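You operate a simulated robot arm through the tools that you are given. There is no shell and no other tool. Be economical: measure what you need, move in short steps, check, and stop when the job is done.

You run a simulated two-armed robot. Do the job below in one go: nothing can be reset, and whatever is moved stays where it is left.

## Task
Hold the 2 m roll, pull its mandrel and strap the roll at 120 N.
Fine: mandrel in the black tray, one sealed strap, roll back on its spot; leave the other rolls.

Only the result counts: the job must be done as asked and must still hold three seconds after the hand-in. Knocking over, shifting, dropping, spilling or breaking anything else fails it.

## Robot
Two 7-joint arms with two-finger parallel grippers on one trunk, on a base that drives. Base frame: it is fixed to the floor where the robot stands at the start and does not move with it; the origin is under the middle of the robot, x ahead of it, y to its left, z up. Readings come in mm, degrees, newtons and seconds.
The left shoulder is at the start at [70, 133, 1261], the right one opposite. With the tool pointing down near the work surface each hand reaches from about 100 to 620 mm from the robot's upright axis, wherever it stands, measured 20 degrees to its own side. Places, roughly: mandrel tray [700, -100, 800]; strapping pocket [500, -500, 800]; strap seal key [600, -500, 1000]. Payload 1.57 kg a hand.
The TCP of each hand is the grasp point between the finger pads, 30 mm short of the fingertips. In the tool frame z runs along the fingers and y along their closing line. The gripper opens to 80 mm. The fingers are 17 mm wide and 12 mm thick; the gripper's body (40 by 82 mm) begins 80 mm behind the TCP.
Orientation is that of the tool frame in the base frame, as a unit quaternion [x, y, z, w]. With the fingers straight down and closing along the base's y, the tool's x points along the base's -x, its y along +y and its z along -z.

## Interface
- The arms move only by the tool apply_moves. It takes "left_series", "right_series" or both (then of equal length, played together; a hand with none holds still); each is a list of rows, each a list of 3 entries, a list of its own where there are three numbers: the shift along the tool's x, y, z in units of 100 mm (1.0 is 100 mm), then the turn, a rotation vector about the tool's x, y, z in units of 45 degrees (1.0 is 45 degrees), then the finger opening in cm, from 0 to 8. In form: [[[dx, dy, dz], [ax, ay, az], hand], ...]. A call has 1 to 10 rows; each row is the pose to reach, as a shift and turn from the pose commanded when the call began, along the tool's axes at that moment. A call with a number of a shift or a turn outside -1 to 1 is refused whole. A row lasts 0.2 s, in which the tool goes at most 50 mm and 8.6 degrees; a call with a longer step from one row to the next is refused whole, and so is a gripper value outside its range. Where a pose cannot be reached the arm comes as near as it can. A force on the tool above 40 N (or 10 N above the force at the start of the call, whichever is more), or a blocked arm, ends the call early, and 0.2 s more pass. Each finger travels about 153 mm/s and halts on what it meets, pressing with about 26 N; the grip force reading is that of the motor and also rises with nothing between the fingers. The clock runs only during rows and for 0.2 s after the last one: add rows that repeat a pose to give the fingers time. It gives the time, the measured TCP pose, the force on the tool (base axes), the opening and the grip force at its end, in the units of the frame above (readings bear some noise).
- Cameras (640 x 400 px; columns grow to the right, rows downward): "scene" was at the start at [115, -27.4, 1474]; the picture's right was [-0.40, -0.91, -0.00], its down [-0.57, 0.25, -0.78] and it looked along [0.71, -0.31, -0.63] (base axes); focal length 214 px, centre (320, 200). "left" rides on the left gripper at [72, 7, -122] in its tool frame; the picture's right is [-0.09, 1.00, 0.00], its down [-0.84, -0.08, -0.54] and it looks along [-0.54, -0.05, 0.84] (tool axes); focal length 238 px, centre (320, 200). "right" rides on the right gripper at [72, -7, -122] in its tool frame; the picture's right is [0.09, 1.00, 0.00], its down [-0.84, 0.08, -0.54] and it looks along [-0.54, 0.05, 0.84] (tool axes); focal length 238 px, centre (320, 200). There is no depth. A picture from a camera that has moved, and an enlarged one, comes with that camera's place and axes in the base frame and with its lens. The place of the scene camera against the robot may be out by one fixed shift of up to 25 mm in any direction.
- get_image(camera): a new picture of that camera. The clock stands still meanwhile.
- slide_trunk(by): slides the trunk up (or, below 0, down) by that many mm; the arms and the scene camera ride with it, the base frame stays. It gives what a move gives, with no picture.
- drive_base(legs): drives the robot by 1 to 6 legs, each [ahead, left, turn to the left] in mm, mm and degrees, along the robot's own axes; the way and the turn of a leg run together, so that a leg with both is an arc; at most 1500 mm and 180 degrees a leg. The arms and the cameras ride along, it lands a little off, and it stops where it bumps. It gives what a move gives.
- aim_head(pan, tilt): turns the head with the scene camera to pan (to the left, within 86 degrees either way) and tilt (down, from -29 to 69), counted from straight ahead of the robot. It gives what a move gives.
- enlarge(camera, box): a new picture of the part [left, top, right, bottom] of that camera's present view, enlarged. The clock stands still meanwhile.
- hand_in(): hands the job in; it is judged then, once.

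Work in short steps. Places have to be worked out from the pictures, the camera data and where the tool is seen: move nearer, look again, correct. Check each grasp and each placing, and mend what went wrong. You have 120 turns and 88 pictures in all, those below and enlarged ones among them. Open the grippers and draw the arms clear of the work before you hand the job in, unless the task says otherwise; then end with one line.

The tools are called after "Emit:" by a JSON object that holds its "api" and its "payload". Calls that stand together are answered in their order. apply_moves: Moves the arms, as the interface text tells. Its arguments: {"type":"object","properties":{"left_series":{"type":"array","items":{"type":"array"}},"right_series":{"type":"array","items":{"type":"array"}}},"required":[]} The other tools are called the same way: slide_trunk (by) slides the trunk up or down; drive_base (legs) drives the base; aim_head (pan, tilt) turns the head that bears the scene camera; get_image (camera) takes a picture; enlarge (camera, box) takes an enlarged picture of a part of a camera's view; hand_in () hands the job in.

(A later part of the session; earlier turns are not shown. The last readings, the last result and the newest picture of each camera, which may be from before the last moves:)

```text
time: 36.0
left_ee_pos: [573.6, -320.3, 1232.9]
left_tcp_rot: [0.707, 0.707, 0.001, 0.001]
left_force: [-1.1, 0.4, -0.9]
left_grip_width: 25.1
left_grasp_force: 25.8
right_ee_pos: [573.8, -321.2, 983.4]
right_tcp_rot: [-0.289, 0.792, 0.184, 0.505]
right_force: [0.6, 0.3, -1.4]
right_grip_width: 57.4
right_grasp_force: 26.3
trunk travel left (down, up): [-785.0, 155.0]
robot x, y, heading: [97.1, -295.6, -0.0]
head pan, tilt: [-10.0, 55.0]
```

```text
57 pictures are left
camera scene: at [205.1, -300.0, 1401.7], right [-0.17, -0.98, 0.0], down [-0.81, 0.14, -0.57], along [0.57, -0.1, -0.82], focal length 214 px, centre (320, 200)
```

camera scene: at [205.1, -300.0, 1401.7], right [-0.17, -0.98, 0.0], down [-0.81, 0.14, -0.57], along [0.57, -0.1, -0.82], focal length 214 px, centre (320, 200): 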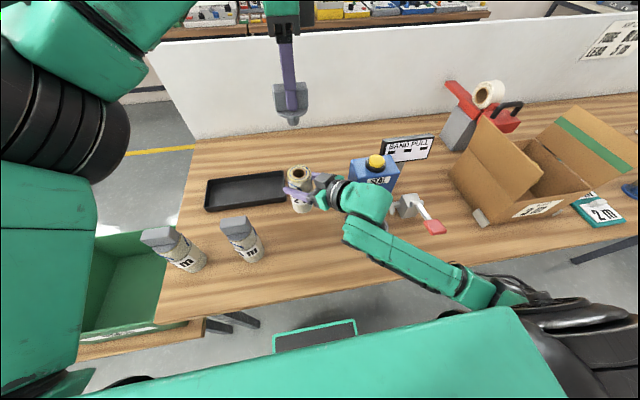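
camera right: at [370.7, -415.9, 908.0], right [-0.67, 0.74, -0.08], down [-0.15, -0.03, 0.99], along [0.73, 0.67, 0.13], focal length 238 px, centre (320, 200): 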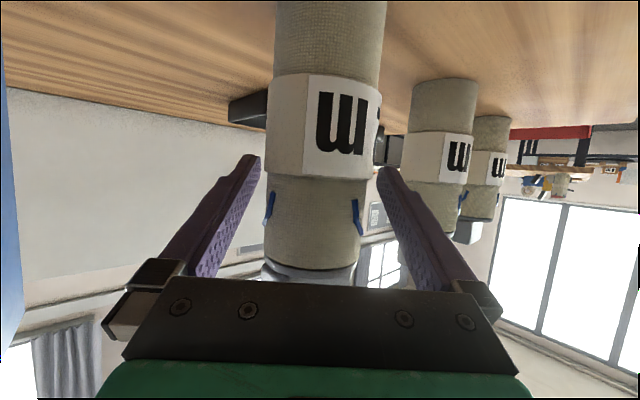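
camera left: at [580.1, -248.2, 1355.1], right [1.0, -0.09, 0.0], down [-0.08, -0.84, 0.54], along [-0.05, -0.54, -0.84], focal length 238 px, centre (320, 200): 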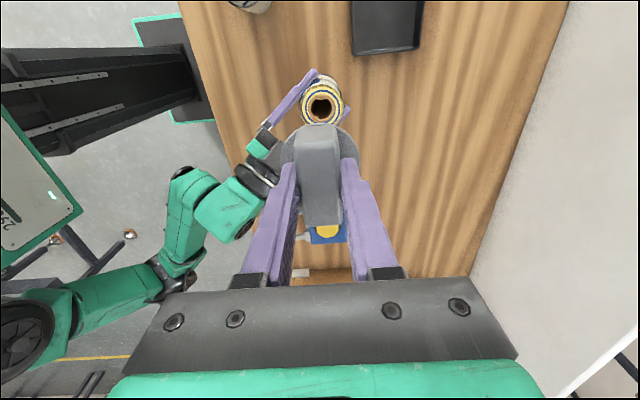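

Everything is still held. I carry the mandrel over the tray (target ≈[688,-165]).

Emit:
{"api": "apply_moves", "payload": {"left_series": [[[0.25, 0.15, 0], [0, 0, 0], 1.5], [[0.5, 0.3, 0], [0, 0, 0], 1.5], [[0.75, 0.45, 0], [0, 0, 0], 1.5], [[0.95, 0.6, 0], [0, 0, 0], 1.5]]}}

Emit:
{"api": "apply_moves", "payload": {"left_series": [[[0.2, 0.15, 0.25], [0, 0, 0], 1.5], [[0.4, 0.3, 0.5], [0, 0, 0], 1.5], [[0.6, 0.45, 0.75], [0, 0, 0], 1.5], [[0.6, 0.55, 1.0], [0, 0, 0], 1.5]]}}

Emit:
{"api": "get_image", "payload": {"camera": "left"}}

```text
time: 37.0
left_ee_pos: [636.5, -224.1, 1230.9]
left_tcp_rot: [0.707, 0.707, 0.0, 0.001]
left_force: [-0.8, -0.1, -0.4]
left_grip_width: 25.1
left_grasp_force: 25.5
right_ee_pos: [575.4, -320.3, 982.5]
right_tcp_rot: [-0.288, 0.793, 0.183, 0.504]
right_force: [-0.1, 0.4, -1.5]
right_grip_width: 57.1
right_grasp_force: 26.4
trunk travel left (down, up): [-785.0, 155.0]
robot x, y, heading: [98.7, -294.6, -0.3]
head pan, tilt: [-10.0, 55.0]
```

```text
time: 38.0
left_ee_pos: [694.0, -166.8, 1131.6]
left_tcp_rot: [0.708, 0.706, 0.001, 0.0]
left_force: [-0.7, -0.2, 0.3]
left_grip_width: 24.9
left_grasp_force: 25.9
right_ee_pos: [575.7, -320.7, 981.9]
right_tcp_rot: [-0.288, 0.793, 0.184, 0.504]
right_force: [-0.4, -0.7, -1.5]
right_grip_width: 57.2
right_grasp_force: 26.1
trunk travel left (down, up): [-785.0, 155.0]
robot x, y, heading: [102.3, -293.4, 0.2]
head pan, tilt: [-10.0, 55.0]
```

```text
56 pictures are left
camera left: at [701.2, -94.6, 1254.0], right [1.0, -0.09, 0.0], down [-0.08, -0.84, 0.54], along [-0.05, -0.54, -0.84], focal length 238 px, centre (320, 200)
```

left: 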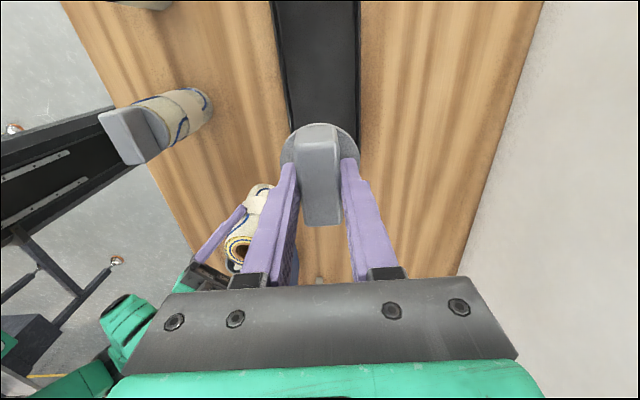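

Over the tray. I lower the mandrel to about z 930 and check.

Emit:
{"api": "apply_moves", "payload": {"left_series": [[[0, 0.04, 0.3], [0, 0, 0], 1.5], [[0, 0.04, 0.65], [0, 0, 0], 1.5], [[0, 0.04, 1.0], [0, 0, 0], 1.5]]}}

Emit:
{"api": "apply_moves", "payload": {"left_series": [[[0, 0, 0.3], [0, 0, 0], 1.5], [[0, 0, 0.6], [0, 0, 0], 1.5], [[0, 0, 0.9], [0, 0, 0], 1.5], [[0, 0, 1.0], [0, 0, 0], 1.5]]}}

Emit:
{"api": "get_image", "payload": {"camera": "left"}}

Emit:
{"api": "enlarge", "payload": {"camera": "scene", "box": [190, 80, 350, 220]}}

```text
time: 38.8
left_ee_pos: [694.5, -163.3, 1030.9]
left_tcp_rot: [0.707, 0.707, 0.0, 0.0]
left_force: [0.1, -0.2, -0.2]
left_grip_width: 25.1
left_grasp_force: 26.0
right_ee_pos: [576.7, -321.0, 982.3]
right_tcp_rot: [-0.289, 0.793, 0.184, 0.504]
right_force: [-0.3, 0.0, -3.0]
right_grip_width: 57.2
right_grasp_force: 25.8
trunk travel left (down, up): [-785.0, 155.0]
robot x, y, heading: [102.3, -292.5, -0.1]
head pan, tilt: [-10.0, 55.0]
```

```text
time: 39.8
left_ee_pos: [696.6, -165.0, 931.9]
left_tcp_rot: [0.708, 0.706, -0.001, 0.0]
left_force: [0.4, -0.3, 0.4]
left_grip_width: 25.0
left_grasp_force: 26.1
right_ee_pos: [576.7, -321.5, 984.3]
right_tcp_rot: [-0.288, 0.793, 0.183, 0.504]
right_force: [0.9, -0.1, -1.8]
right_grip_width: 57.3
right_grasp_force: 26.0
trunk travel left (down, up): [-785.0, 155.0]
robot x, y, heading: [101.2, -298.1, -0.1]
head pan, tilt: [-10.0, 55.0]
```

```text
55 pictures are left
camera left: at [702.8, -93.8, 1052.9], right [1.0, -0.09, 0.0], down [-0.08, -0.84, 0.54], along [-0.05, -0.54, -0.84], focal length 238 px, centre (320, 200)
```

left: 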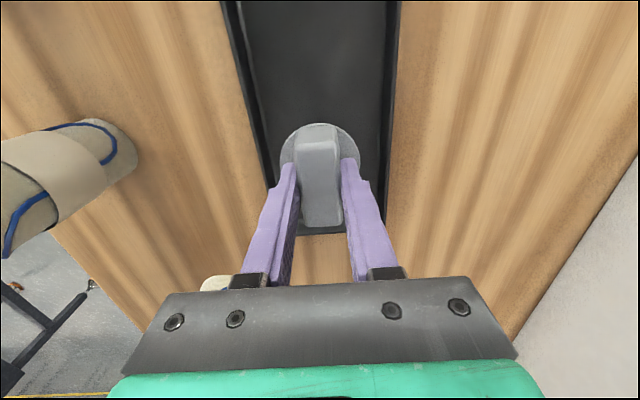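

```text
2.86 times, centred on (270, 150) of scene
camera zoom: at [207.6, -299.9, 1401.5], right [-0.17, -0.98, 0.0], down [-0.81, 0.14, -0.57], along [0.56, -0.1, -0.82], focal length 613 px, centre (463, 343)
```

zoom: 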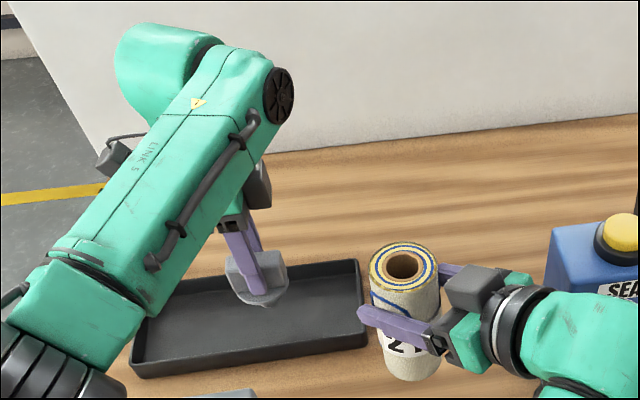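

Mandrel is well inside the tray. I lower it in small steps until contact.

Emit:
{"api": "apply_moves", "payload": {"left_series": [[[0.1, 0, 0.03], [0, 0, 0], 1.5], [[0.1, 0, 0.06], [0, 0, 0], 1.5], [[0.1, 0, 0.09], [0, 0, 0], 1.5], [[0.1, 0, 0.12], [0, 0, 0], 1.5], [[0.1, 0, 0.15], [0, 0, 0], 1.5]]}}

Emit:
{"api": "enlarge", "payload": {"camera": "scene", "box": [190, 80, 350, 220]}}

```text
time: 41.0
left_ee_pos: [695.5, -156.3, 916.1]
left_tcp_rot: [0.707, 0.707, -0.001, -0.001]
left_force: [-0.3, -0.3, -0.3]
left_grip_width: 25.1
left_grasp_force: 26.2
right_ee_pos: [575.5, -320.0, 983.3]
right_tcp_rot: [-0.288, 0.793, 0.183, 0.505]
right_force: [-0.7, -0.3, -3.0]
right_grip_width: 57.1
right_grasp_force: 26.2
trunk travel left (down, up): [-785.0, 155.0]
robot x, y, heading: [101.9, -293.5, -0.3]
head pan, tilt: [-10.0, 55.0]
```

```text
2.86 times, centred on (270, 150) of scene
camera zoom: at [207.5, -300.0, 1401.5], right [-0.17, -0.98, 0.0], down [-0.81, 0.14, -0.57], along [0.56, -0.1, -0.82], focal length 613 px, centre (463, 343)
```

zoom: 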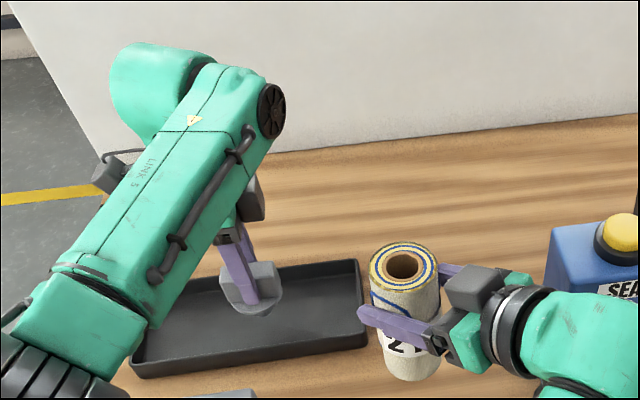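

Emit:
{"api": "apply_moves", "payload": {"left_series": [[[0, 0, 0.03], [0, 0, 0], 1.5], [[0, 0, 0.06], [0, 0, 0], 1.5], [[0, 0, 0.09], [0, 0, 0], 1.5], [[0, 0, 0.12], [0, 0, 0], 1.5], [[0, 0, 0.15], [0, 0, 0], 1.5], [[0, 0, 0.18], [0, 0, 0], 1.5]]}}

Emit:
{"api": "enlarge", "payload": {"camera": "scene", "box": [190, 80, 350, 220]}}

```text
time: 42.4
left_ee_pos: [695.1, -155.1, 897.8]
left_tcp_rot: [0.708, 0.706, 0.001, 0.0]
left_force: [0.5, 0.1, -0.2]
left_grip_width: 24.9
left_grasp_force: 25.6
right_ee_pos: [575.5, -320.6, 982.6]
right_tcp_rot: [-0.288, 0.793, 0.184, 0.505]
right_force: [0.4, 0.0, -2.1]
right_grip_width: 57.1
right_grasp_force: 26.4
trunk travel left (down, up): [-785.0, 155.0]
robot x, y, heading: [102.5, -298.3, -0.2]
head pan, tilt: [-10.0, 55.0]
```

```text
2.86 times, centred on (270, 150) of scene
camera zoom: at [207.6, -300.0, 1401.5], right [-0.17, -0.98, 0.0], down [-0.81, 0.14, -0.57], along [0.56, -0.1, -0.82], focal length 613 px, centre (463, 343)
```

zoom: 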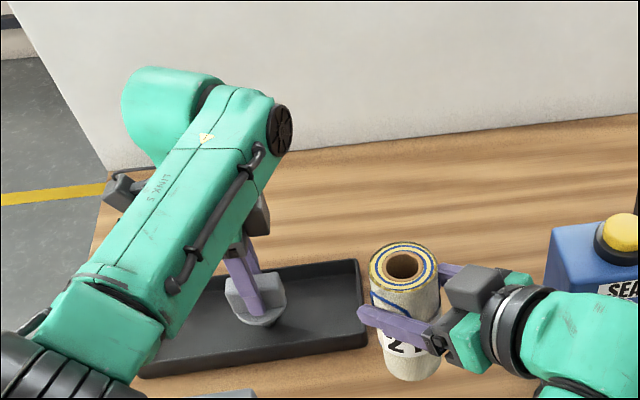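

No contact yet; continue down gently.

Emit:
{"api": "apply_moves", "payload": {"left_series": [[[0, 0, 0.03], [0, 0, 0], 1.5], [[0, 0, 0.06], [0, 0, 0], 1.5], [[0, 0, 0.09], [0, 0, 0], 1.5], [[0, 0, 0.12], [0, 0, 0], 1.5], [[0, 0, 0.14], [0, 0, 0], 1.5]]}}

Emit:
{"api": "get_image", "payload": {"camera": "left"}}

```text
time: 43.6
left_ee_pos: [694.4, -155.8, 890.7]
left_tcp_rot: [0.708, 0.707, 0.004, 0.005]
left_force: [6.7, 1.9, 35.2]
left_grip_width: 25.2
left_grasp_force: 25.8
right_ee_pos: [571.8, -320.8, 986.2]
right_tcp_rot: [-0.289, 0.792, 0.184, 0.506]
right_force: [0.0, -0.4, -2.6]
right_grip_width: 57.2
right_grasp_force: 26.8
trunk travel left (down, up): [-785.0, 155.0]
robot x, y, heading: [98.5, -293.2, -0.3]
head pan, tilt: [-10.0, 55.0]
```

```text
51 pictures are left
camera left: at [699.1, -84.3, 1013.4], right [1.0, -0.09, 0.01], down [-0.09, -0.84, 0.54], along [-0.04, -0.54, -0.84], focal length 238 px, centre (320, 200)
```

left: 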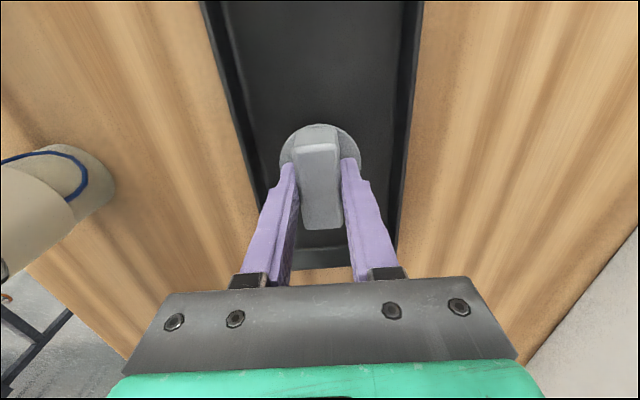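

Contact (35 N) at z≈891. I relieve the pressure, open and rise.

Emit:
{"api": "apply_moves", "payload": {"left_series": [[[0, 0, -0.06], [0, 0, 0], 1.5], [[0, 0, -0.06], [0, 0, 0], 3.0], [[0, 0, -0.06], [0, 0, 0], 4.5], [[0, 0, -0.06], [0, 0, 0], 6], [[0, 0, -0.06], [0, 0, 0], 6], [[0, 0, -0.3], [0, 0, 0], 6], [[0, 0, -0.6], [0, 0, 0], 6], [[0, 0, -0.95], [0, 0, 0], 6]]}}

Emit:
{"api": "get_image", "payload": {"camera": "left"}}

Emit:
{"api": "enlarge", "payload": {"camera": "scene", "box": [190, 80, 350, 220]}}

```text
time: 45.4
left_ee_pos: [695.9, -157.1, 980.0]
left_tcp_rot: [0.707, 0.707, 0.001, 0.001]
left_force: [-0.2, -0.1, 0.0]
left_grip_width: 60.0
left_grasp_force: 0.1
right_ee_pos: [575.5, -320.2, 983.1]
right_tcp_rot: [-0.289, 0.793, 0.184, 0.504]
right_force: [0.3, -0.3, -1.8]
right_grip_width: 57.0
right_grasp_force: 25.6
trunk travel left (down, up): [-785.0, 155.0]
robot x, y, heading: [102.6, -294.8, -0.4]
head pan, tilt: [-10.0, 55.0]
```

```text
50 pictures are left
camera left: at [702.7, -84.8, 1102.5], right [1.0, -0.09, 0.0], down [-0.08, -0.84, 0.54], along [-0.05, -0.54, -0.84], focal length 238 px, centre (320, 200)
```

left: 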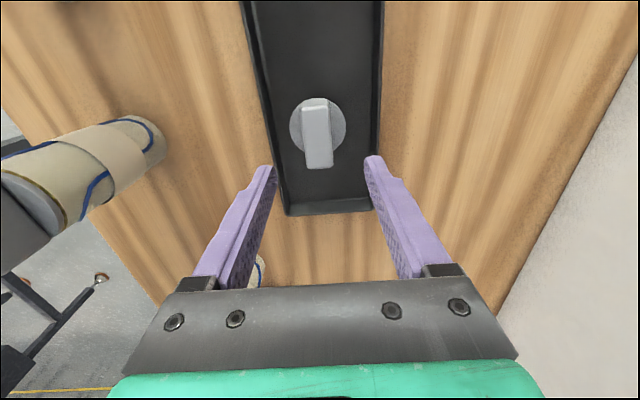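

```text
2.86 times, centred on (270, 150) of scene
camera zoom: at [206.9, -300.4, 1401.5], right [-0.17, -0.98, 0.0], down [-0.81, 0.14, -0.57], along [0.56, -0.1, -0.82], focal length 613 px, centre (463, 343)
```

zoom: 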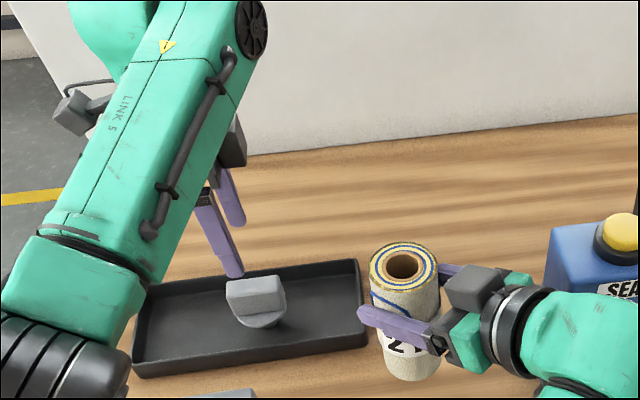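

The mandrel stands in the tray. I raise the left hand and drive back 100 mm with the roll still held.

Emit:
{"api": "apply_moves", "payload": {"left_series": [[[0, 0, -0.4], [0, 0, 0], 6], [[0, 0, -0.8], [0, 0, 0], 6], [[0, 0, -1], [0, 0, 0], 6]]}}

Emit:
{"api": "apply_moves", "payload": {"left_series": [[[0, 0, -0.4], [0, 0, 0], 8], [[0, 0, -0.8], [0, 0, 0], 8], [[0, 0, -1], [0, 0, 0], 8]]}}

Emit:
{"api": "drive_base", "payload": {"legs": [[-100, 0, 0]]}}

Emit:
{"api": "get_image", "payload": {"camera": "right"}}

Emit:
{"api": "get_image", "payload": {"camera": "scene"}}

```text
time: 46.2
left_ee_pos: [695.3, -154.2, 1079.7]
left_tcp_rot: [0.708, 0.706, 0.0, 0.0]
left_force: [-0.4, 0.2, -0.1]
left_grip_width: 60.3
left_grasp_force: 0.0
right_ee_pos: [575.2, -319.6, 982.8]
right_tcp_rot: [-0.288, 0.793, 0.183, 0.505]
right_force: [0.8, -0.5, -2.3]
right_grip_width: 57.0
right_grasp_force: 26.3
trunk travel left (down, up): [-785.0, 155.0]
robot x, y, heading: [99.5, -297.6, -0.0]
head pan, tilt: [-10.0, 55.0]
```

```text
time: 47.0
left_ee_pos: [690.7, -154.1, 1169.9]
left_tcp_rot: [0.707, 0.707, 0.0, 0.002]
left_force: [-0.4, 0.1, 0.1]
left_grip_width: 79.8
left_grasp_force: 0.1
left hand out of reach, approached as far as the arm can: row 3
right_ee_pos: [576.2, -319.8, 982.0]
right_tcp_rot: [-0.288, 0.793, 0.183, 0.504]
right_force: [1.3, 0.4, -2.4]
right_grip_width: 57.2
right_grasp_force: 26.0
trunk travel left (down, up): [-785.0, 155.0]
robot x, y, heading: [100.0, -295.9, -0.1]
head pan, tilt: [-10.0, 55.0]
```

```text
time: 48.1
left_ee_pos: [593.6, -154.1, 1168.4]
left_tcp_rot: [0.707, 0.707, 0.0, 0.0]
left_force: [-0.1, -0.2, -1.6]
left_grip_width: 80.2
left_grasp_force: 0.1
right_ee_pos: [478.7, -320.5, 982.1]
right_tcp_rot: [-0.288, 0.794, 0.183, 0.503]
right_force: [-0.4, -0.7, -2.1]
right_grip_width: 57.3
right_grasp_force: 25.9
trunk travel left (down, up): [-785.0, 155.0]
robot x, y, heading: [1.5, -296.0, 0.1]
head pan, tilt: [-10.0, 55.0]
```

```text
48 pictures are left
camera right: at [374.9, -415.1, 968.2], right [-0.67, 0.74, -0.08], down [-0.15, -0.03, 0.99], along [0.73, 0.68, 0.13], focal length 238 px, centre (320, 200)
```

right: 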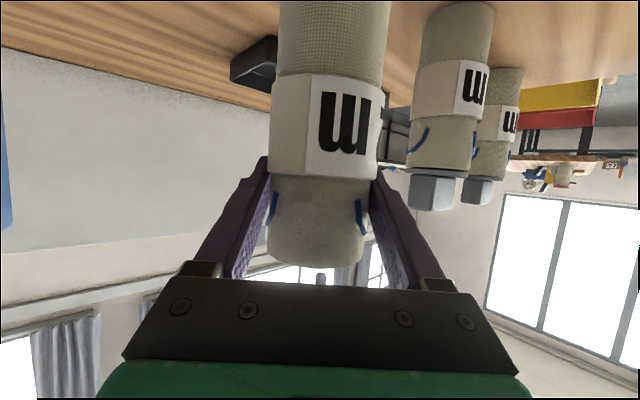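

```text
47 pictures are left
camera scene: at [111.9, -299.8, 1401.2], right [-0.17, -0.98, 0.0], down [-0.81, 0.14, -0.57], along [0.56, -0.1, -0.82], focal length 214 px, centre (320, 200)
```

scene: 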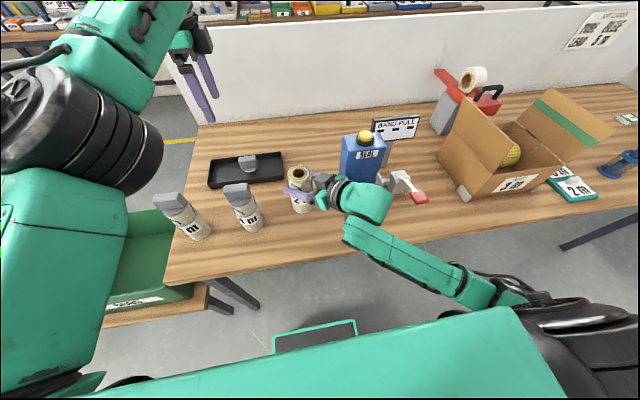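

The roll is held upright. For an exact ring position I bring the left camera to look down at the pocket.

Emit:
{"api": "apply_moves", "payload": {"left_series": [[[-0.3, -0.1, -0.2], [0, 0, 0], 8], [[-0.6, -0.2, -0.4], [0, 0, 0], 8], [[-0.9, -0.3, -0.6], [0, 0, 0], 8], [[-1.0, -0.4, -0.7], [0, 0, 0], 8]]}}

Emit:
{"api": "apply_moves", "payload": {"left_series": [[[-0.3, -0.1, 0], [0, 0, 0], 8], [[-0.6, -0.2, 0], [0, 0, 0], 8], [[-0.9, -0.3, 0], [0, 0, 0], 8], [[-1.0, -0.4, 0], [0, 0, 0], 8]]}}

Emit:
{"api": "get_image", "payload": {"camera": "left"}}

```text
time: 49.1
left_ee_pos: [543.4, -258.3, 1231.6]
left_tcp_rot: [0.706, 0.708, 0.004, 0.011]
left_force: [-0.8, -0.8, 0.5]
left_grip_width: 79.9
left_grasp_force: 0.0
left hand out of reach, approached as far as the arm can: row 2, 3, 4
right_ee_pos: [477.6, -322.3, 983.8]
right_tcp_rot: [-0.289, 0.792, 0.185, 0.505]
right_force: [-0.3, -0.2, -1.3]
right_grip_width: 57.3
right_grasp_force: 26.2
trunk travel left (down, up): [-785.0, 155.0]
robot x, y, heading: [3.5, -294.4, -0.2]
head pan, tilt: [-10.0, 55.0]
```

```text
time: 50.1
left_ee_pos: [501.2, -352.2, 1230.8]
left_tcp_rot: [0.707, 0.708, 0.0, 0.002]
left_force: [-0.3, 0.6, 0.5]
left_grip_width: 79.9
left_grasp_force: 0.1
left hand out of reach, approached as far as the arm can: row 2, 3, 4
right_ee_pos: [476.9, -320.8, 983.2]
right_tcp_rot: [-0.289, 0.792, 0.184, 0.505]
right_force: [0.0, -0.5, -2.7]
right_grip_width: 57.5
right_grasp_force: 25.6
trunk travel left (down, up): [-785.0, 155.0]
robot x, y, heading: [2.0, -296.7, 0.2]
head pan, tilt: [-10.0, 55.0]
```

```text
46 pictures are left
camera left: at [507.1, -280.4, 1352.6], right [1.0, -0.09, 0.0], down [-0.08, -0.84, 0.54], along [-0.05, -0.54, -0.84], focal length 238 px, centre (320, 200)
```

left: 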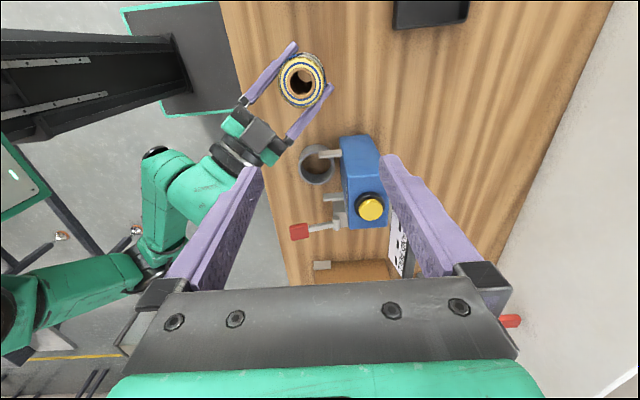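

Emit:
{"api": "enlarge", "payload": {"camera": "left", "box": [270, 120, 430, 250]}}

```text
3.08 times, centred on (350, 185) of left
camera zoom: at [507.1, -280.4, 1352.6], right [1.0, -0.09, 0.0], down [-0.08, -0.84, 0.54], along [-0.05, -0.54, -0.84], focal length 733 px, centre (228, 246)
```

zoom: 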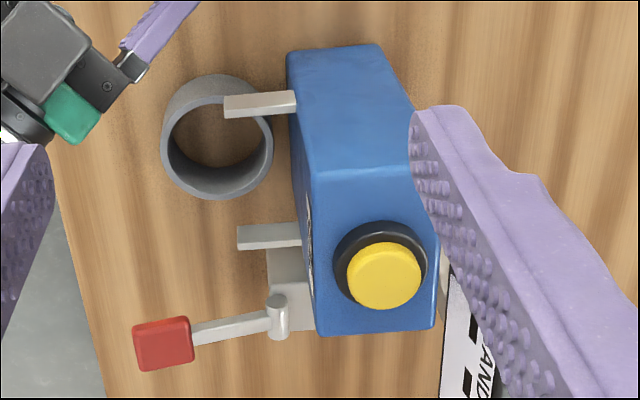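

Ring centre ≈ [477,-508], ring top ≈866, prongs at y≈-460/-560 from x≈482, lever paddle ≈[422,-644,917]. I lift the roll clear of the prongs and carry it sideways above the pocket.

Emit:
{"api": "apply_moves", "payload": {"right_series": [[[-0.3, 0, -0.14], [0, 0, 0], 4.5], [[-0.59, 0, -0.275], [0, 0, 0], 4.5], [[-0.5, -0.24, -0.46], [0, 0, 0], 4.5], [[-0.41, -0.48, -0.65], [0, 0, 0], 4.5], [[-0.325, -0.72, -0.84], [0, 0, 0], 4.5], [[-0.325, -0.72, -0.84], [0, 0, 0], 4.5]]}}

Emit:
{"api": "apply_moves", "payload": {"right_series": [[[0.09, -0.24, -0.19], [0, 0, 0], 4.5], [[0.18, -0.48, -0.38], [0, 0, 0], 4.5], [[0.265, -0.72, -0.565], [0, 0, 0], 4.5], [[0.265, -0.72, -0.565], [0, 0, 0], 4.5]]}}

Emit:
{"api": "get_image", "payload": {"camera": "left"}}

Emit:
{"api": "get_image", "payload": {"camera": "scene"}}

```text
time: 51.5
left_ee_pos: [501.9, -351.9, 1229.8]
left_tcp_rot: [0.707, 0.707, 0.0, 0.0]
left_force: [0.7, 0.1, -1.5]
left_grip_width: 80.1
left_grasp_force: 0.0
right_ee_pos: [475.0, -413.9, 1047.8]
right_tcp_rot: [-0.289, 0.793, 0.184, 0.504]
right_force: [-0.3, -0.5, -1.2]
right_grip_width: 57.1
right_grasp_force: 26.6
trunk travel left (down, up): [-785.0, 155.0]
robot x, y, heading: [3.4, -293.7, -0.1]
head pan, tilt: [-10.0, 55.0]
```

```text
time: 52.5
left_ee_pos: [501.9, -351.3, 1230.1]
left_tcp_rot: [0.707, 0.707, 0.0, 0.0]
left_force: [0.5, 0.3, -0.2]
left_grip_width: 80.0
left_grasp_force: 0.1
right_ee_pos: [474.7, -509.0, 1047.9]
right_tcp_rot: [-0.288, 0.793, 0.184, 0.504]
right_force: [0.4, 0.3, -1.6]
right_grip_width: 57.0
right_grasp_force: 26.1
trunk travel left (down, up): [-785.0, 155.0]
robot x, y, heading: [-1.2, -297.0, -0.3]
head pan, tilt: [-10.0, 55.0]
```

```text
44 pictures are left
camera left: at [507.5, -280.7, 1352.6], right [1.0, -0.09, 0.0], down [-0.08, -0.84, 0.54], along [-0.05, -0.54, -0.84], focal length 238 px, centre (320, 200)
```

left: 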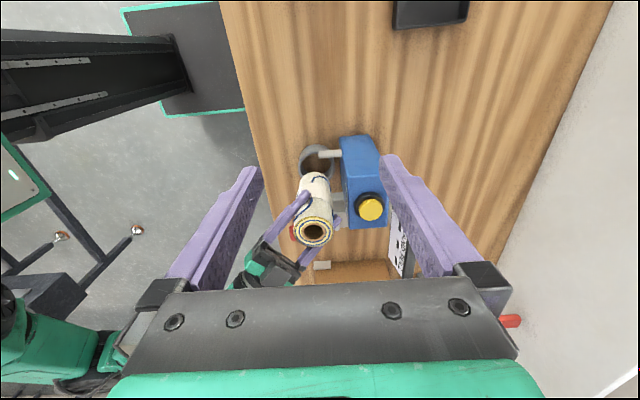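

```text
43 pictures are left
camera scene: at [109.7, -300.1, 1401.5], right [-0.17, -0.98, 0.0], down [-0.81, 0.14, -0.57], along [0.56, -0.1, -0.82], focal length 214 px, centre (320, 200)
```

scene: 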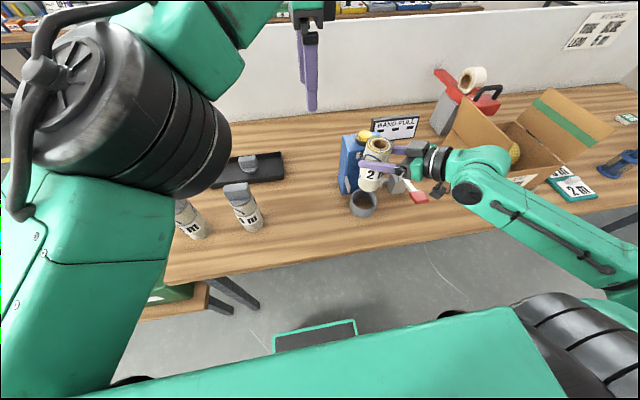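

Roll is above the pocket. I lower it to just above the ring and look closely.

Emit:
{"api": "apply_moves", "payload": {"right_series": [[[0.18, -0.02, 0.07], [0, 0, 0], 4.5], [[0.36, -0.02, 0.15], [0, 0, 0], 4.5], [[0.55, -0.02, 0.24], [0, 0, 0], 4.5], [[0.55, -0.02, 0.24], [0, 0, 0], 4.5]]}}

Emit:
{"api": "enlarge", "payload": {"camera": "left", "box": [270, 120, 400, 250]}}

Emit:
{"api": "enlarge", "payload": {"camera": "scene", "box": [310, 110, 440, 240]}}

```text
time: 53.5
left_ee_pos: [500.8, -352.0, 1230.2]
left_tcp_rot: [0.707, 0.707, 0.001, 0.0]
left_force: [0.8, -0.5, 0.7]
left_grip_width: 79.8
left_grasp_force: 0.1
right_ee_pos: [475.2, -510.0, 988.8]
right_tcp_rot: [-0.289, 0.793, 0.184, 0.504]
right_force: [-0.7, -1.2, -1.4]
right_grip_width: 57.2
right_grasp_force: 25.7
trunk travel left (down, up): [-785.0, 155.0]
robot x, y, heading: [4.3, -299.5, 0.1]
head pan, tilt: [-10.0, 55.0]
```

```text
3.08 times, centred on (335, 185) of left
camera zoom: at [507.3, -280.8, 1352.6], right [1.0, -0.09, 0.0], down [-0.08, -0.84, 0.54], along [-0.05, -0.54, -0.84], focal length 733 px, centre (274, 246)
```

zoom: 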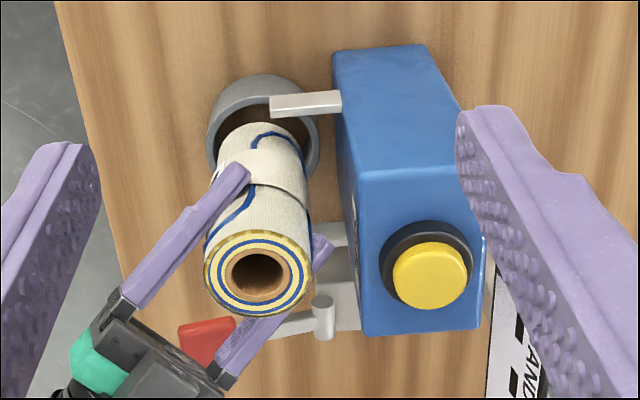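

```text
3.08 times, centred on (375, 175) of scene
camera zoom: at [109.5, -300.2, 1401.5], right [-0.17, -0.98, 0.0], down [-0.81, 0.14, -0.57], along [0.56, -0.1, -0.82], focal length 660 px, centre (151, 277)
```

zoom: 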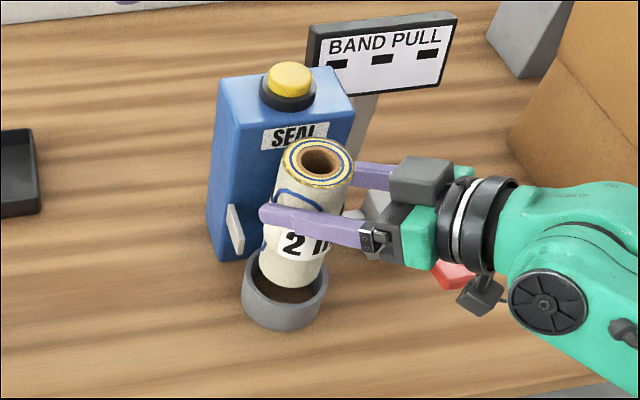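

The roll looks slightly pitched (top toward the hand). I check with the right camera before inserting.

Emit:
{"api": "get_image", "payload": {"camera": "right"}}

```text
40 pictures are left
camera right: at [370.9, -605.6, 974.5], right [-0.67, 0.74, -0.08], down [-0.15, -0.03, 0.99], along [0.73, 0.67, 0.13], focal length 238 px, centre (320, 200)
```

right: 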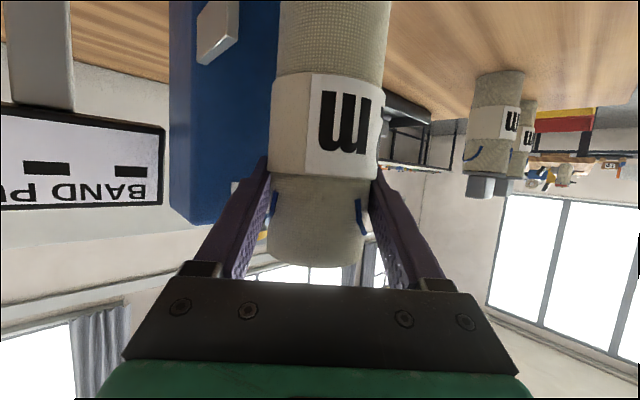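

On re-measuring, the roll top centre (col ≈258) is consistent with an upright roll over the ring within ~2 mm. I lower it slowly into the ring.

Emit:
{"api": "apply_moves", "payload": {"right_series": [[[0.1, -0.014, 0.045], [0, 0, 0], 4.5], [[0.2, -0.014, 0.09], [0, 0, 0], 4.5], [[0.28, -0.014, 0.13], [0, 0, 0], 4.5], [[0.36, -0.014, 0.167], [0, 0, 0], 4.5], [[0.44, -0.014, 0.205], [0, 0, 0], 4.5], [[0.5, -0.014, 0.233], [0, 0, 0], 4.5], [[0.54, -0.014, 0.255], [0, 0, 0], 4.5]]}}

Emit:
{"api": "enlarge", "payload": {"camera": "left", "box": [270, 120, 400, 250]}}

Emit:
{"api": "enlarge", "payload": {"camera": "scene", "box": [310, 110, 440, 240]}}

```text
time: 55.1
left_ee_pos: [500.2, -352.9, 1229.9]
left_tcp_rot: [0.708, 0.706, 0.0, 0.0]
left_force: [0.5, 0.8, -0.6]
left_grip_width: 80.1
left_grasp_force: 0.1
right_ee_pos: [477.3, -514.0, 928.0]
right_tcp_rot: [-0.288, 0.793, 0.184, 0.504]
right_force: [0.4, 0.9, -2.0]
right_grip_width: 57.1
right_grasp_force: 26.3
trunk travel left (down, up): [-785.0, 155.0]
robot x, y, heading: [0.4, -291.9, 0.2]
head pan, tilt: [-10.0, 55.0]
```

```text
3.08 times, centred on (335, 185) of left
camera zoom: at [507.5, -280.8, 1352.6], right [1.0, -0.09, 0.0], down [-0.08, -0.84, 0.54], along [-0.05, -0.54, -0.84], focal length 733 px, centre (274, 246)
```

zoom: 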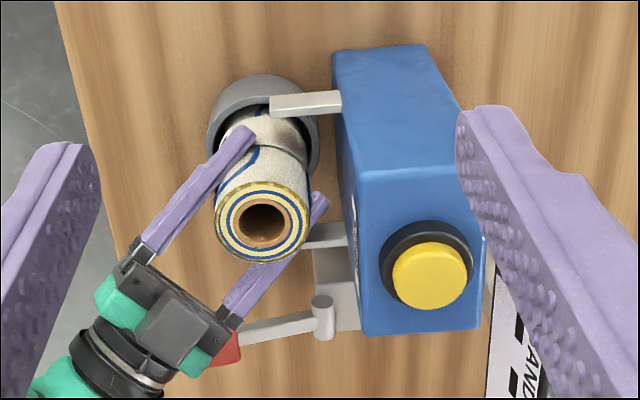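

```text
3.08 times, centred on (375, 175) of scene
camera zoom: at [109.7, -300.2, 1401.5], right [-0.17, -0.98, 0.0], down [-0.81, 0.14, -0.57], along [0.56, -0.1, -0.82], focal length 660 px, centre (151, 277)
```

zoom: 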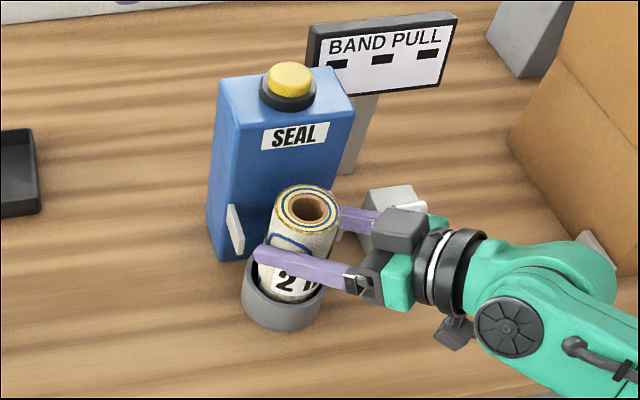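

The roll is inside the ring with no side force. I lower the last few mm until it touches.

Emit:
{"api": "apply_moves", "payload": {"right_series": [[[0.02, 0, 0.008], [0, 0, 0], 4.5], [[0.04, 0, 0.017], [0, 0, 0], 4.5], [[0.055, 0, 0.025], [0, 0, 0], 4.5], [[0.055, 0, 0.025], [0, 0, 0], 4.5]]}}

```text
time: 56.1
left_ee_pos: [500.4, -353.7, 1230.8]
left_tcp_rot: [0.707, 0.707, 0.0, 0.001]
left_force: [0.0, 0.8, 0.6]
left_grip_width: 80.0
left_grasp_force: 0.0
right_ee_pos: [475.8, -513.8, 922.1]
right_tcp_rot: [-0.289, 0.792, 0.184, 0.505]
right_force: [0.5, 0.9, 1.9]
right_grip_width: 57.3
right_grasp_force: 26.3
trunk travel left (down, up): [-785.0, 155.0]
robot x, y, heading: [5.9, -292.5, -0.0]
head pan, tilt: [-10.0, 55.0]
```

Weight is now on the pocket floor (force turned positive). I open the right hand a little and look whether the roll stays put.

Emit:
{"api": "apply_moves", "payload": {"right_series": [[[0, 0, 0], [0, 0, 0], 5.8], [[0, 0, 0], [0, 0, 0], 6.2], [[0, 0, 0], [0, 0, 0], 6.6], [[0, 0, 0], [0, 0, 0], 7.0], [[0, 0, 0], [0, 0, 0], 7.0]]}}

Emit:
{"api": "enlarge", "payload": {"camera": "left", "box": [270, 120, 400, 250]}}

```text
time: 57.3
left_ee_pos: [500.8, -352.0, 1229.9]
left_tcp_rot: [0.707, 0.707, 0.0, 0.001]
left_force: [-0.3, 0.8, 0.5]
left_grip_width: 80.1
left_grasp_force: 0.0
right_ee_pos: [475.7, -514.4, 920.8]
right_tcp_rot: [-0.289, 0.793, 0.184, 0.504]
right_force: [0.7, 0.3, -1.2]
right_grip_width: 70.1
right_grasp_force: 0.1
trunk travel left (down, up): [-785.0, 155.0]
robot x, y, heading: [-0.1, -294.9, 0.1]
head pan, tilt: [-10.0, 55.0]
```

```text
3.08 times, centred on (335, 185) of left
camera zoom: at [507.1, -280.6, 1352.7], right [1.0, -0.09, 0.0], down [-0.08, -0.84, 0.54], along [-0.05, -0.54, -0.84], focal length 733 px, centre (274, 246)
```

zoom: 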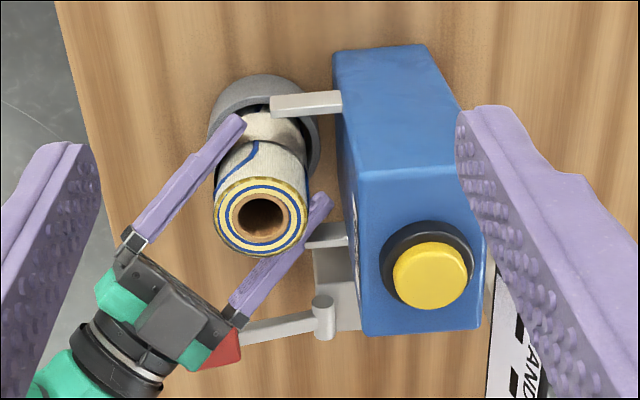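

The roll stays coiled and upright. I withdraw the right hand straight back.

Emit:
{"api": "apply_moves", "payload": {"right_series": [[[0.1, 0, -0.22], [0, 0, 0], 7.2], [[0.2, 0, -0.44], [0, 0, 0], 7.2], [[0.3, 0, -0.66], [0, 0, 0], 7.2], [[0.43, 0, -0.92], [0, 0, 0], 7.2], [[0.1, 0, -1.0], [0, 0, 0], 7.2], [[-0.2, 0, -1.0], [0, 0, 0], 6]]}}

Emit:
{"api": "get_image", "payload": {"camera": "left"}}

Emit:
{"api": "get_image", "payload": {"camera": "right"}}

```text
time: 58.7
left_ee_pos: [501.8, -353.1, 1229.7]
left_tcp_rot: [0.707, 0.707, 0.0, 0.002]
left_force: [0.3, 0.0, 0.1]
left_grip_width: 80.2
left_grasp_force: 0.2
right_ee_pos: [412.4, -567.3, 982.9]
right_tcp_rot: [-0.289, 0.793, 0.184, 0.503]
right_force: [1.4, -0.7, -1.1]
right_grip_width: 60.1
right_grasp_force: 0.0
trunk travel left (down, up): [-785.0, 155.0]
robot x, y, heading: [3.4, -297.0, 0.4]
head pan, tilt: [-10.0, 55.0]
```

```text
36 pictures are left
camera left: at [507.7, -280.1, 1352.4], right [1.0, -0.09, 0.0], down [-0.08, -0.84, 0.54], along [-0.05, -0.54, -0.84], focal length 238 px, centre (320, 200)
```

left: 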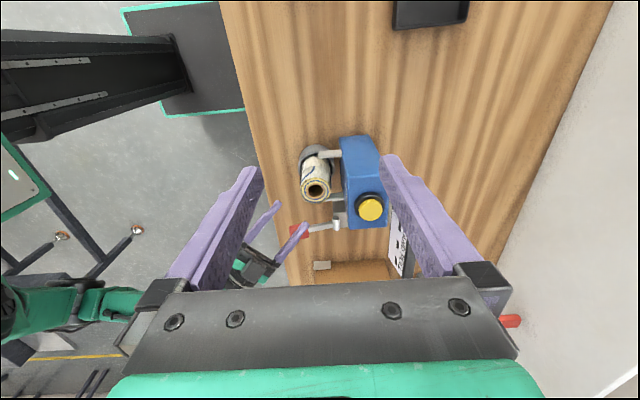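

```text
35 pictures are left
camera right: at [307.6, -661.9, 968.6], right [-0.67, 0.74, -0.08], down [-0.15, -0.03, 0.99], along [0.73, 0.67, 0.13], focal length 238 px, centre (320, 200)
```

right: 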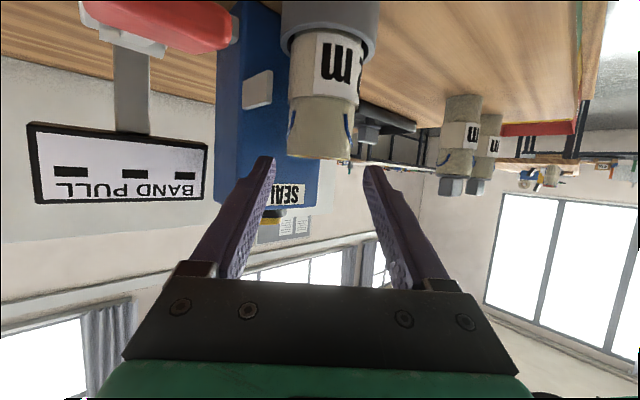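

Right hand is clear, roll stands in the pocket. The lever pivots about y at ≈[510,-639,900] with its paddle slightly raised (z≈917). I bring the closed right fingertips above the paddle.

Emit:
{"api": "apply_moves", "payload": {"right_series": [[[0.07, -0.16, -0.156], [0, 0, 0], 4], [[0.15, -0.32, -0.31], [0, 0, 0], 2], [[0.22, -0.48, -0.47], [0, 0, 0], 0.2], [[0.29, -0.635, -0.625], [0, 0, 0], 0], [[0.29, -0.635, -0.625], [0, 0, 0], 0]]}}

Emit:
{"api": "enlarge", "payload": {"camera": "left", "box": [250, 130, 420, 270]}}

Emit:
{"api": "get_image", "payload": {"camera": "right"}}

```text
time: 59.9
left_ee_pos: [501.2, -352.1, 1229.4]
left_tcp_rot: [0.707, 0.707, 0.0, 0.001]
left_force: [0.5, 0.4, 0.4]
left_grip_width: 80.0
left_grasp_force: 0.0
right_ee_pos: [402.3, -660.3, 981.7]
right_tcp_rot: [-0.289, 0.792, 0.185, 0.505]
right_force: [0.4, -0.1, 0.4]
right_grip_width: 0.0
right_grasp_force: 21.2
trunk travel left (down, up): [-785.0, 155.0]
robot x, y, heading: [1.3, -295.7, -0.1]
head pan, tilt: [-10.0, 55.0]
```

```text
2.86 times, centred on (335, 200) of left
camera zoom: at [507.0, -280.3, 1352.7], right [1.0, -0.09, 0.0], down [-0.08, -0.84, 0.54], along [-0.05, -0.54, -0.84], focal length 681 px, centre (277, 200)
```

zoom: 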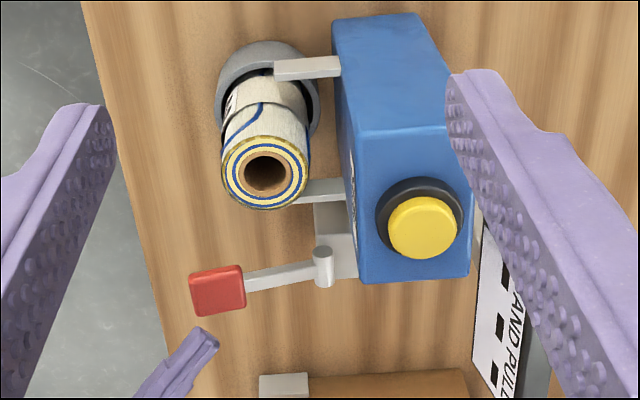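

```text
33 pictures are left
camera right: at [297.5, -755.3, 968.3], right [-0.67, 0.74, -0.08], down [-0.15, -0.03, 0.99], along [0.73, 0.68, 0.13], focal length 238 px, centre (320, 200)
```

right: 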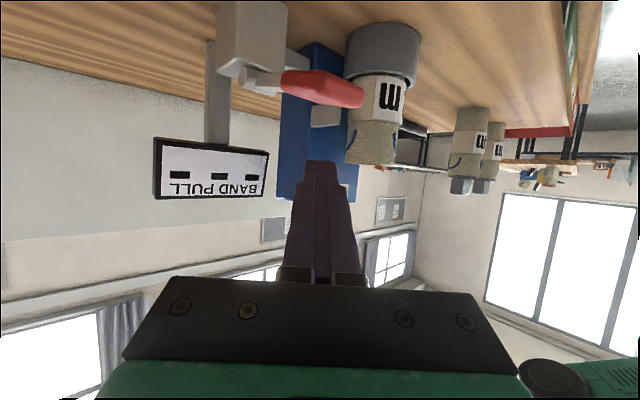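

Tip is straight above the paddle. The seal key (≈[569,-508,1036]) is too far for the left arm from here, so I first shift the right hand back-left, then drive 70 mm ahead and 60 mm right.

Emit:
{"api": "apply_moves", "payload": {"right_series": [[[0.01, 0.23, -0.03], [0, 0, 0], 0], [[0.03, 0.46, -0.07], [0, 0, 0], 0], [[0.05, 0.68, -0.1], [0, 0, 0], 0], [[0.06, 0.91, -0.14], [0, 0, 0], 0], [[0.06, 0.91, -0.14], [0, 0, 0], 0]]}}

Emit:
{"api": "drive_base", "payload": {"legs": [[70, -60, 0]]}}

```text
time: 61.1
left_ee_pos: [501.7, -354.1, 1231.2]
left_tcp_rot: [0.707, 0.707, 0.001, 0.0]
left_force: [0.3, 0.0, -0.6]
left_grip_width: 80.1
left_grasp_force: 0.1
right_ee_pos: [330.5, -601.4, 981.8]
right_tcp_rot: [-0.289, 0.793, 0.184, 0.504]
right_force: [0.0, 0.1, -0.3]
right_grip_width: 0.0
right_grasp_force: 21.5
trunk travel left (down, up): [-785.0, 155.0]
robot x, y, heading: [5.2, -294.3, 0.1]
head pan, tilt: [-10.0, 55.0]
```

```text
time: 62.2
left_ee_pos: [568.2, -411.2, 1232.0]
left_tcp_rot: [0.707, 0.707, 0.001, 0.002]
left_force: [0.0, 0.8, -0.6]
left_grip_width: 80.1
left_grasp_force: 0.1
right_ee_pos: [397.9, -659.7, 984.5]
right_tcp_rot: [-0.289, 0.793, 0.183, 0.505]
right_force: [-0.7, 0.5, 0.6]
right_grip_width: 0.1
right_grasp_force: 21.6
trunk travel left (down, up): [-785.0, 155.0]
robot x, y, heading: [68.6, -352.0, -0.2]
head pan, tilt: [-10.0, 55.0]
```

Now I bring the left hand, closed, over the seal key at z≈1130 as a reach test, and check with a picture.

Emit:
{"api": "apply_moves", "payload": {"left_series": [[[-0.3, 0, 0.2], [0, 0, 0], 6], [[-0.6, 0, 0.4], [0, 0, 0], 3], [[-0.97, 0, 0.6], [0, 0, 0], 0], [[-0.97, 0, 0.8], [0, 0, 0], 0], [[-0.97, 0, 0.95], [0, 0, 0], 0]]}}

Emit:
{"api": "get_image", "payload": {"camera": "left"}}

Emit:
{"api": "get_image", "payload": {"camera": "scene"}}

```text
time: 63.5
left_ee_pos: [548.9, -479.0, 1172.5]
left_tcp_rot: [0.707, 0.707, 0.001, 0.002]
left_force: [-0.5, 0.3, 0.4]
left_grip_width: 0.0
left_grasp_force: 21.1
left hand out of reach, approached as far as the arm can: row 1, 2, 3, 4, 5
right_ee_pos: [398.9, -662.2, 981.6]
right_tcp_rot: [-0.288, 0.793, 0.184, 0.505]
right_force: [0.5, 0.0, 0.6]
right_grip_width: 0.2
right_grasp_force: 20.8
trunk travel left (down, up): [-785.0, 155.0]
robot x, y, heading: [69.0, -355.2, -0.1]
head pan, tilt: [-10.0, 55.0]
```

```text
32 pictures are left
camera left: at [556.2, -406.2, 1295.3], right [1.0, -0.09, 0.0], down [-0.08, -0.84, 0.54], along [-0.05, -0.54, -0.84], focal length 238 px, centre (320, 200)
```

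left: 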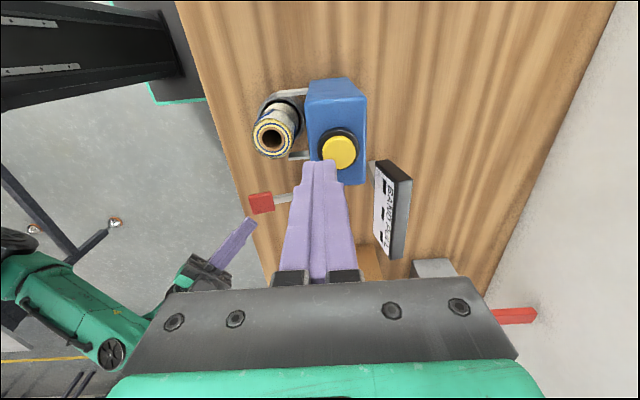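

```text
31 pictures are left
camera scene: at [178.0, -361.6, 1401.6], right [-0.17, -0.98, 0.0], down [-0.81, 0.14, -0.57], along [0.56, -0.1, -0.82], focal length 214 px, centre (320, 200)
```

scene: 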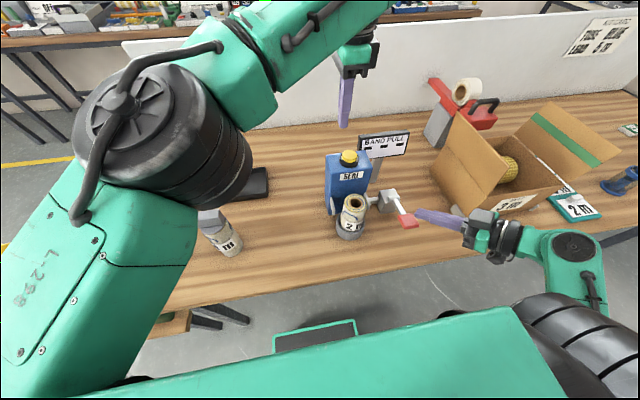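

Left hand falls just short. I shift the base another 25 mm ahead and 80 mm right, with the right hand pre-compensated.

Emit:
{"api": "apply_moves", "payload": {"right_series": [[[-0.03, 0.19, 0.07], [0, 0, 0], 0], [[-0.07, 0.38, 0.15], [0, 0, 0], 0], [[-0.1, 0.58, 0.22], [0, 0, 0], 0], [[-0.137, 0.77, 0.29], [0, 0, 0], 0], [[-0.137, 0.77, 0.29], [0, 0, 0], 0]]}}

Emit:
{"api": "drive_base", "payload": {"legs": [[25, -80, 0]]}}

Emit:
{"api": "apply_moves", "payload": {"left_series": [[[0.1, -0.01, 0], [0, 0, 0], 0], [[0.3, -0.03, 0.1], [0, 0, 0], 0], [[0.51, -0.05, 0.2], [0, 0, 0], 0], [[0.51, -0.05, 0.4], [0, 0, 0], 0], [[0.51, -0.05, 0.6], [0, 0, 0], 0]]}}

Emit:
{"api": "get_image", "payload": {"camera": "left"}}

```text
time: 64.7
left_ee_pos: [550.0, -476.1, 1173.0]
left_tcp_rot: [0.708, 0.707, 0.001, 0.002]
left_force: [-0.2, -0.1, 0.0]
left_grip_width: 0.4
left_grasp_force: 21.3
right_ee_pos: [391.8, -641.3, 982.5]
right_tcp_rot: [-0.288, 0.794, 0.183, 0.503]
right_force: [-0.2, 0.9, 0.1]
right_grip_width: 0.0
right_grasp_force: 21.7
right hand out of reach, approached as far as the arm can: row 2, 3, 4, 5
trunk travel left (down, up): [-785.0, 155.0]
robot x, y, heading: [71.3, -356.2, -0.1]
head pan, tilt: [-10.0, 55.0]
```

```text
time: 65.7
left_ee_pos: [574.4, -551.3, 1173.2]
left_tcp_rot: [0.707, 0.707, 0.0, 0.003]
left_force: [0.1, -0.8, 0.7]
left_grip_width: 0.0
left_grasp_force: 21.0
right_ee_pos: [417.0, -716.8, 983.3]
right_tcp_rot: [-0.29, 0.793, 0.183, 0.504]
right_force: [-0.4, 0.1, 0.2]
right_grip_width: 0.1
right_grasp_force: 20.9
trunk travel left (down, up): [-785.0, 155.0]
robot x, y, heading: [93.3, -432.5, -0.0]
head pan, tilt: [-10.0, 55.0]
```

```text
time: 66.9
left_ee_pos: [571.5, -502.1, 1112.1]
left_tcp_rot: [0.706, 0.708, 0.0, 0.003]
left_force: [0.0, 0.4, 0.1]
left_grip_width: 0.0
left_grasp_force: 21.4
right_ee_pos: [418.0, -719.7, 982.7]
right_tcp_rot: [-0.288, 0.793, 0.183, 0.505]
right_force: [1.1, -0.1, 0.6]
right_grip_width: 0.1
right_grasp_force: 21.5
trunk travel left (down, up): [-785.0, 155.0]
robot x, y, heading: [91.4, -432.1, -0.0]
head pan, tilt: [-10.0, 55.0]
```

```text
30 pictures are left
camera left: at [577.6, -429.8, 1234.7], right [1.0, -0.09, 0.0], down [-0.08, -0.84, 0.54], along [-0.05, -0.54, -0.84], focal length 238 px, centre (320, 200)
```

left: 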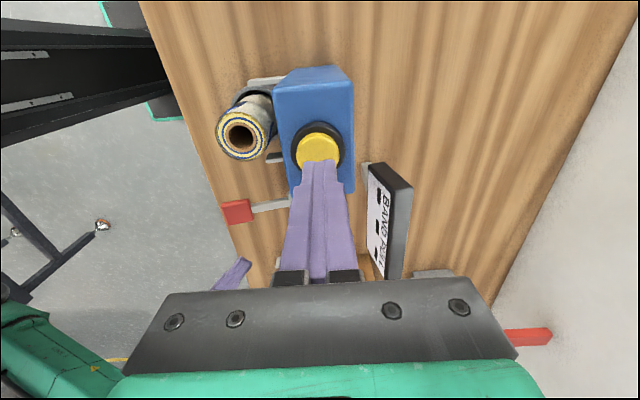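

The left hand now reaches the key. The right cannot use its flat posture here, so I turn it back to pointing down; pressing the paddle from above will be easier that way.

Emit:
{"api": "apply_moves", "payload": {"right_series": [[[-0.25, 0, -0.1], [0, 0.18, 0], 0], [[-0.45, 0, -0.1], [0, 0.36, 0], 0], [[-0.5, 0.1, 0], [0, 0.54, 0], 0], [[-0.5, 0.25, 0.05], [0, 0.72, 0], 0], [[-0.5, 0.35, 0.1], [0, 0.86, 0], 0], [[-0.49, 0.48, 0.17], [0, 1.0, 0], 0], [[-0.49, 0.48, 0.17], [0, 1.0, 0], 0]]}}

```text
time: 68.5
left_ee_pos: [570.7, -502.5, 1112.4]
left_tcp_rot: [0.707, 0.707, 0.0, 0.002]
left_force: [-0.1, -0.4, -0.2]
left_grip_width: 0.0
left_grasp_force: 21.5
right_ee_pos: [476.0, -684.1, 1021.5]
right_tcp_rot: [-0.337, 0.926, 0.059, 0.162]
right_force: [0.0, -0.3, -0.6]
right_grip_width: 0.1
right_grasp_force: 21.5
right hand out of reach, approached as far as the arm can: row 1, 2, 3, 4, 5, 6, 7
trunk travel left (down, up): [-785.0, 155.0]
robot x, y, heading: [94.2, -431.4, 0.1]
head pan, tilt: [-10.0, 55.0]
```

Emit:
{"api": "apply_moves", "payload": {"right_series": [[[0, 0, 0], [0, 0.15, 0], 0], [[0, 0, 0], [0, 0.3, 0], 0], [[0, 0, 0], [0, 0.44, 0], 0], [[0, 0, 0], [0, 0.44, 0], 0]]}}

Emit:
{"api": "get_image", "payload": {"camera": "right"}}

```text
time: 69.5
left_ee_pos: [570.8, -502.9, 1111.9]
left_tcp_rot: [0.707, 0.707, 0.001, 0.002]
left_force: [0.3, 0.2, 0.2]
left_grip_width: 0.0
left_grasp_force: 21.4
right_ee_pos: [474.7, -683.6, 1023.6]
right_tcp_rot: [-0.342, 0.94, 0.0, 0.001]
right_force: [-0.4, -0.3, -0.1]
right_grip_width: 0.1
right_grasp_force: 21.3
trunk travel left (down, up): [-785.0, 155.0]
robot x, y, heading: [94.4, -432.8, -0.3]
head pan, tilt: [-10.0, 55.0]
```

```text
29 pictures are left
camera right: at [423.3, -733.3, 1145.2], right [-0.71, 0.7, 0.0], down [0.59, 0.6, 0.54], along [0.38, 0.39, -0.84], focal length 238 px, centre (320, 200)
```

right: 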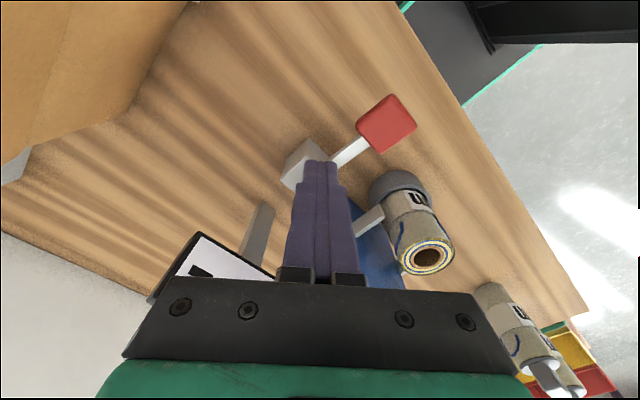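

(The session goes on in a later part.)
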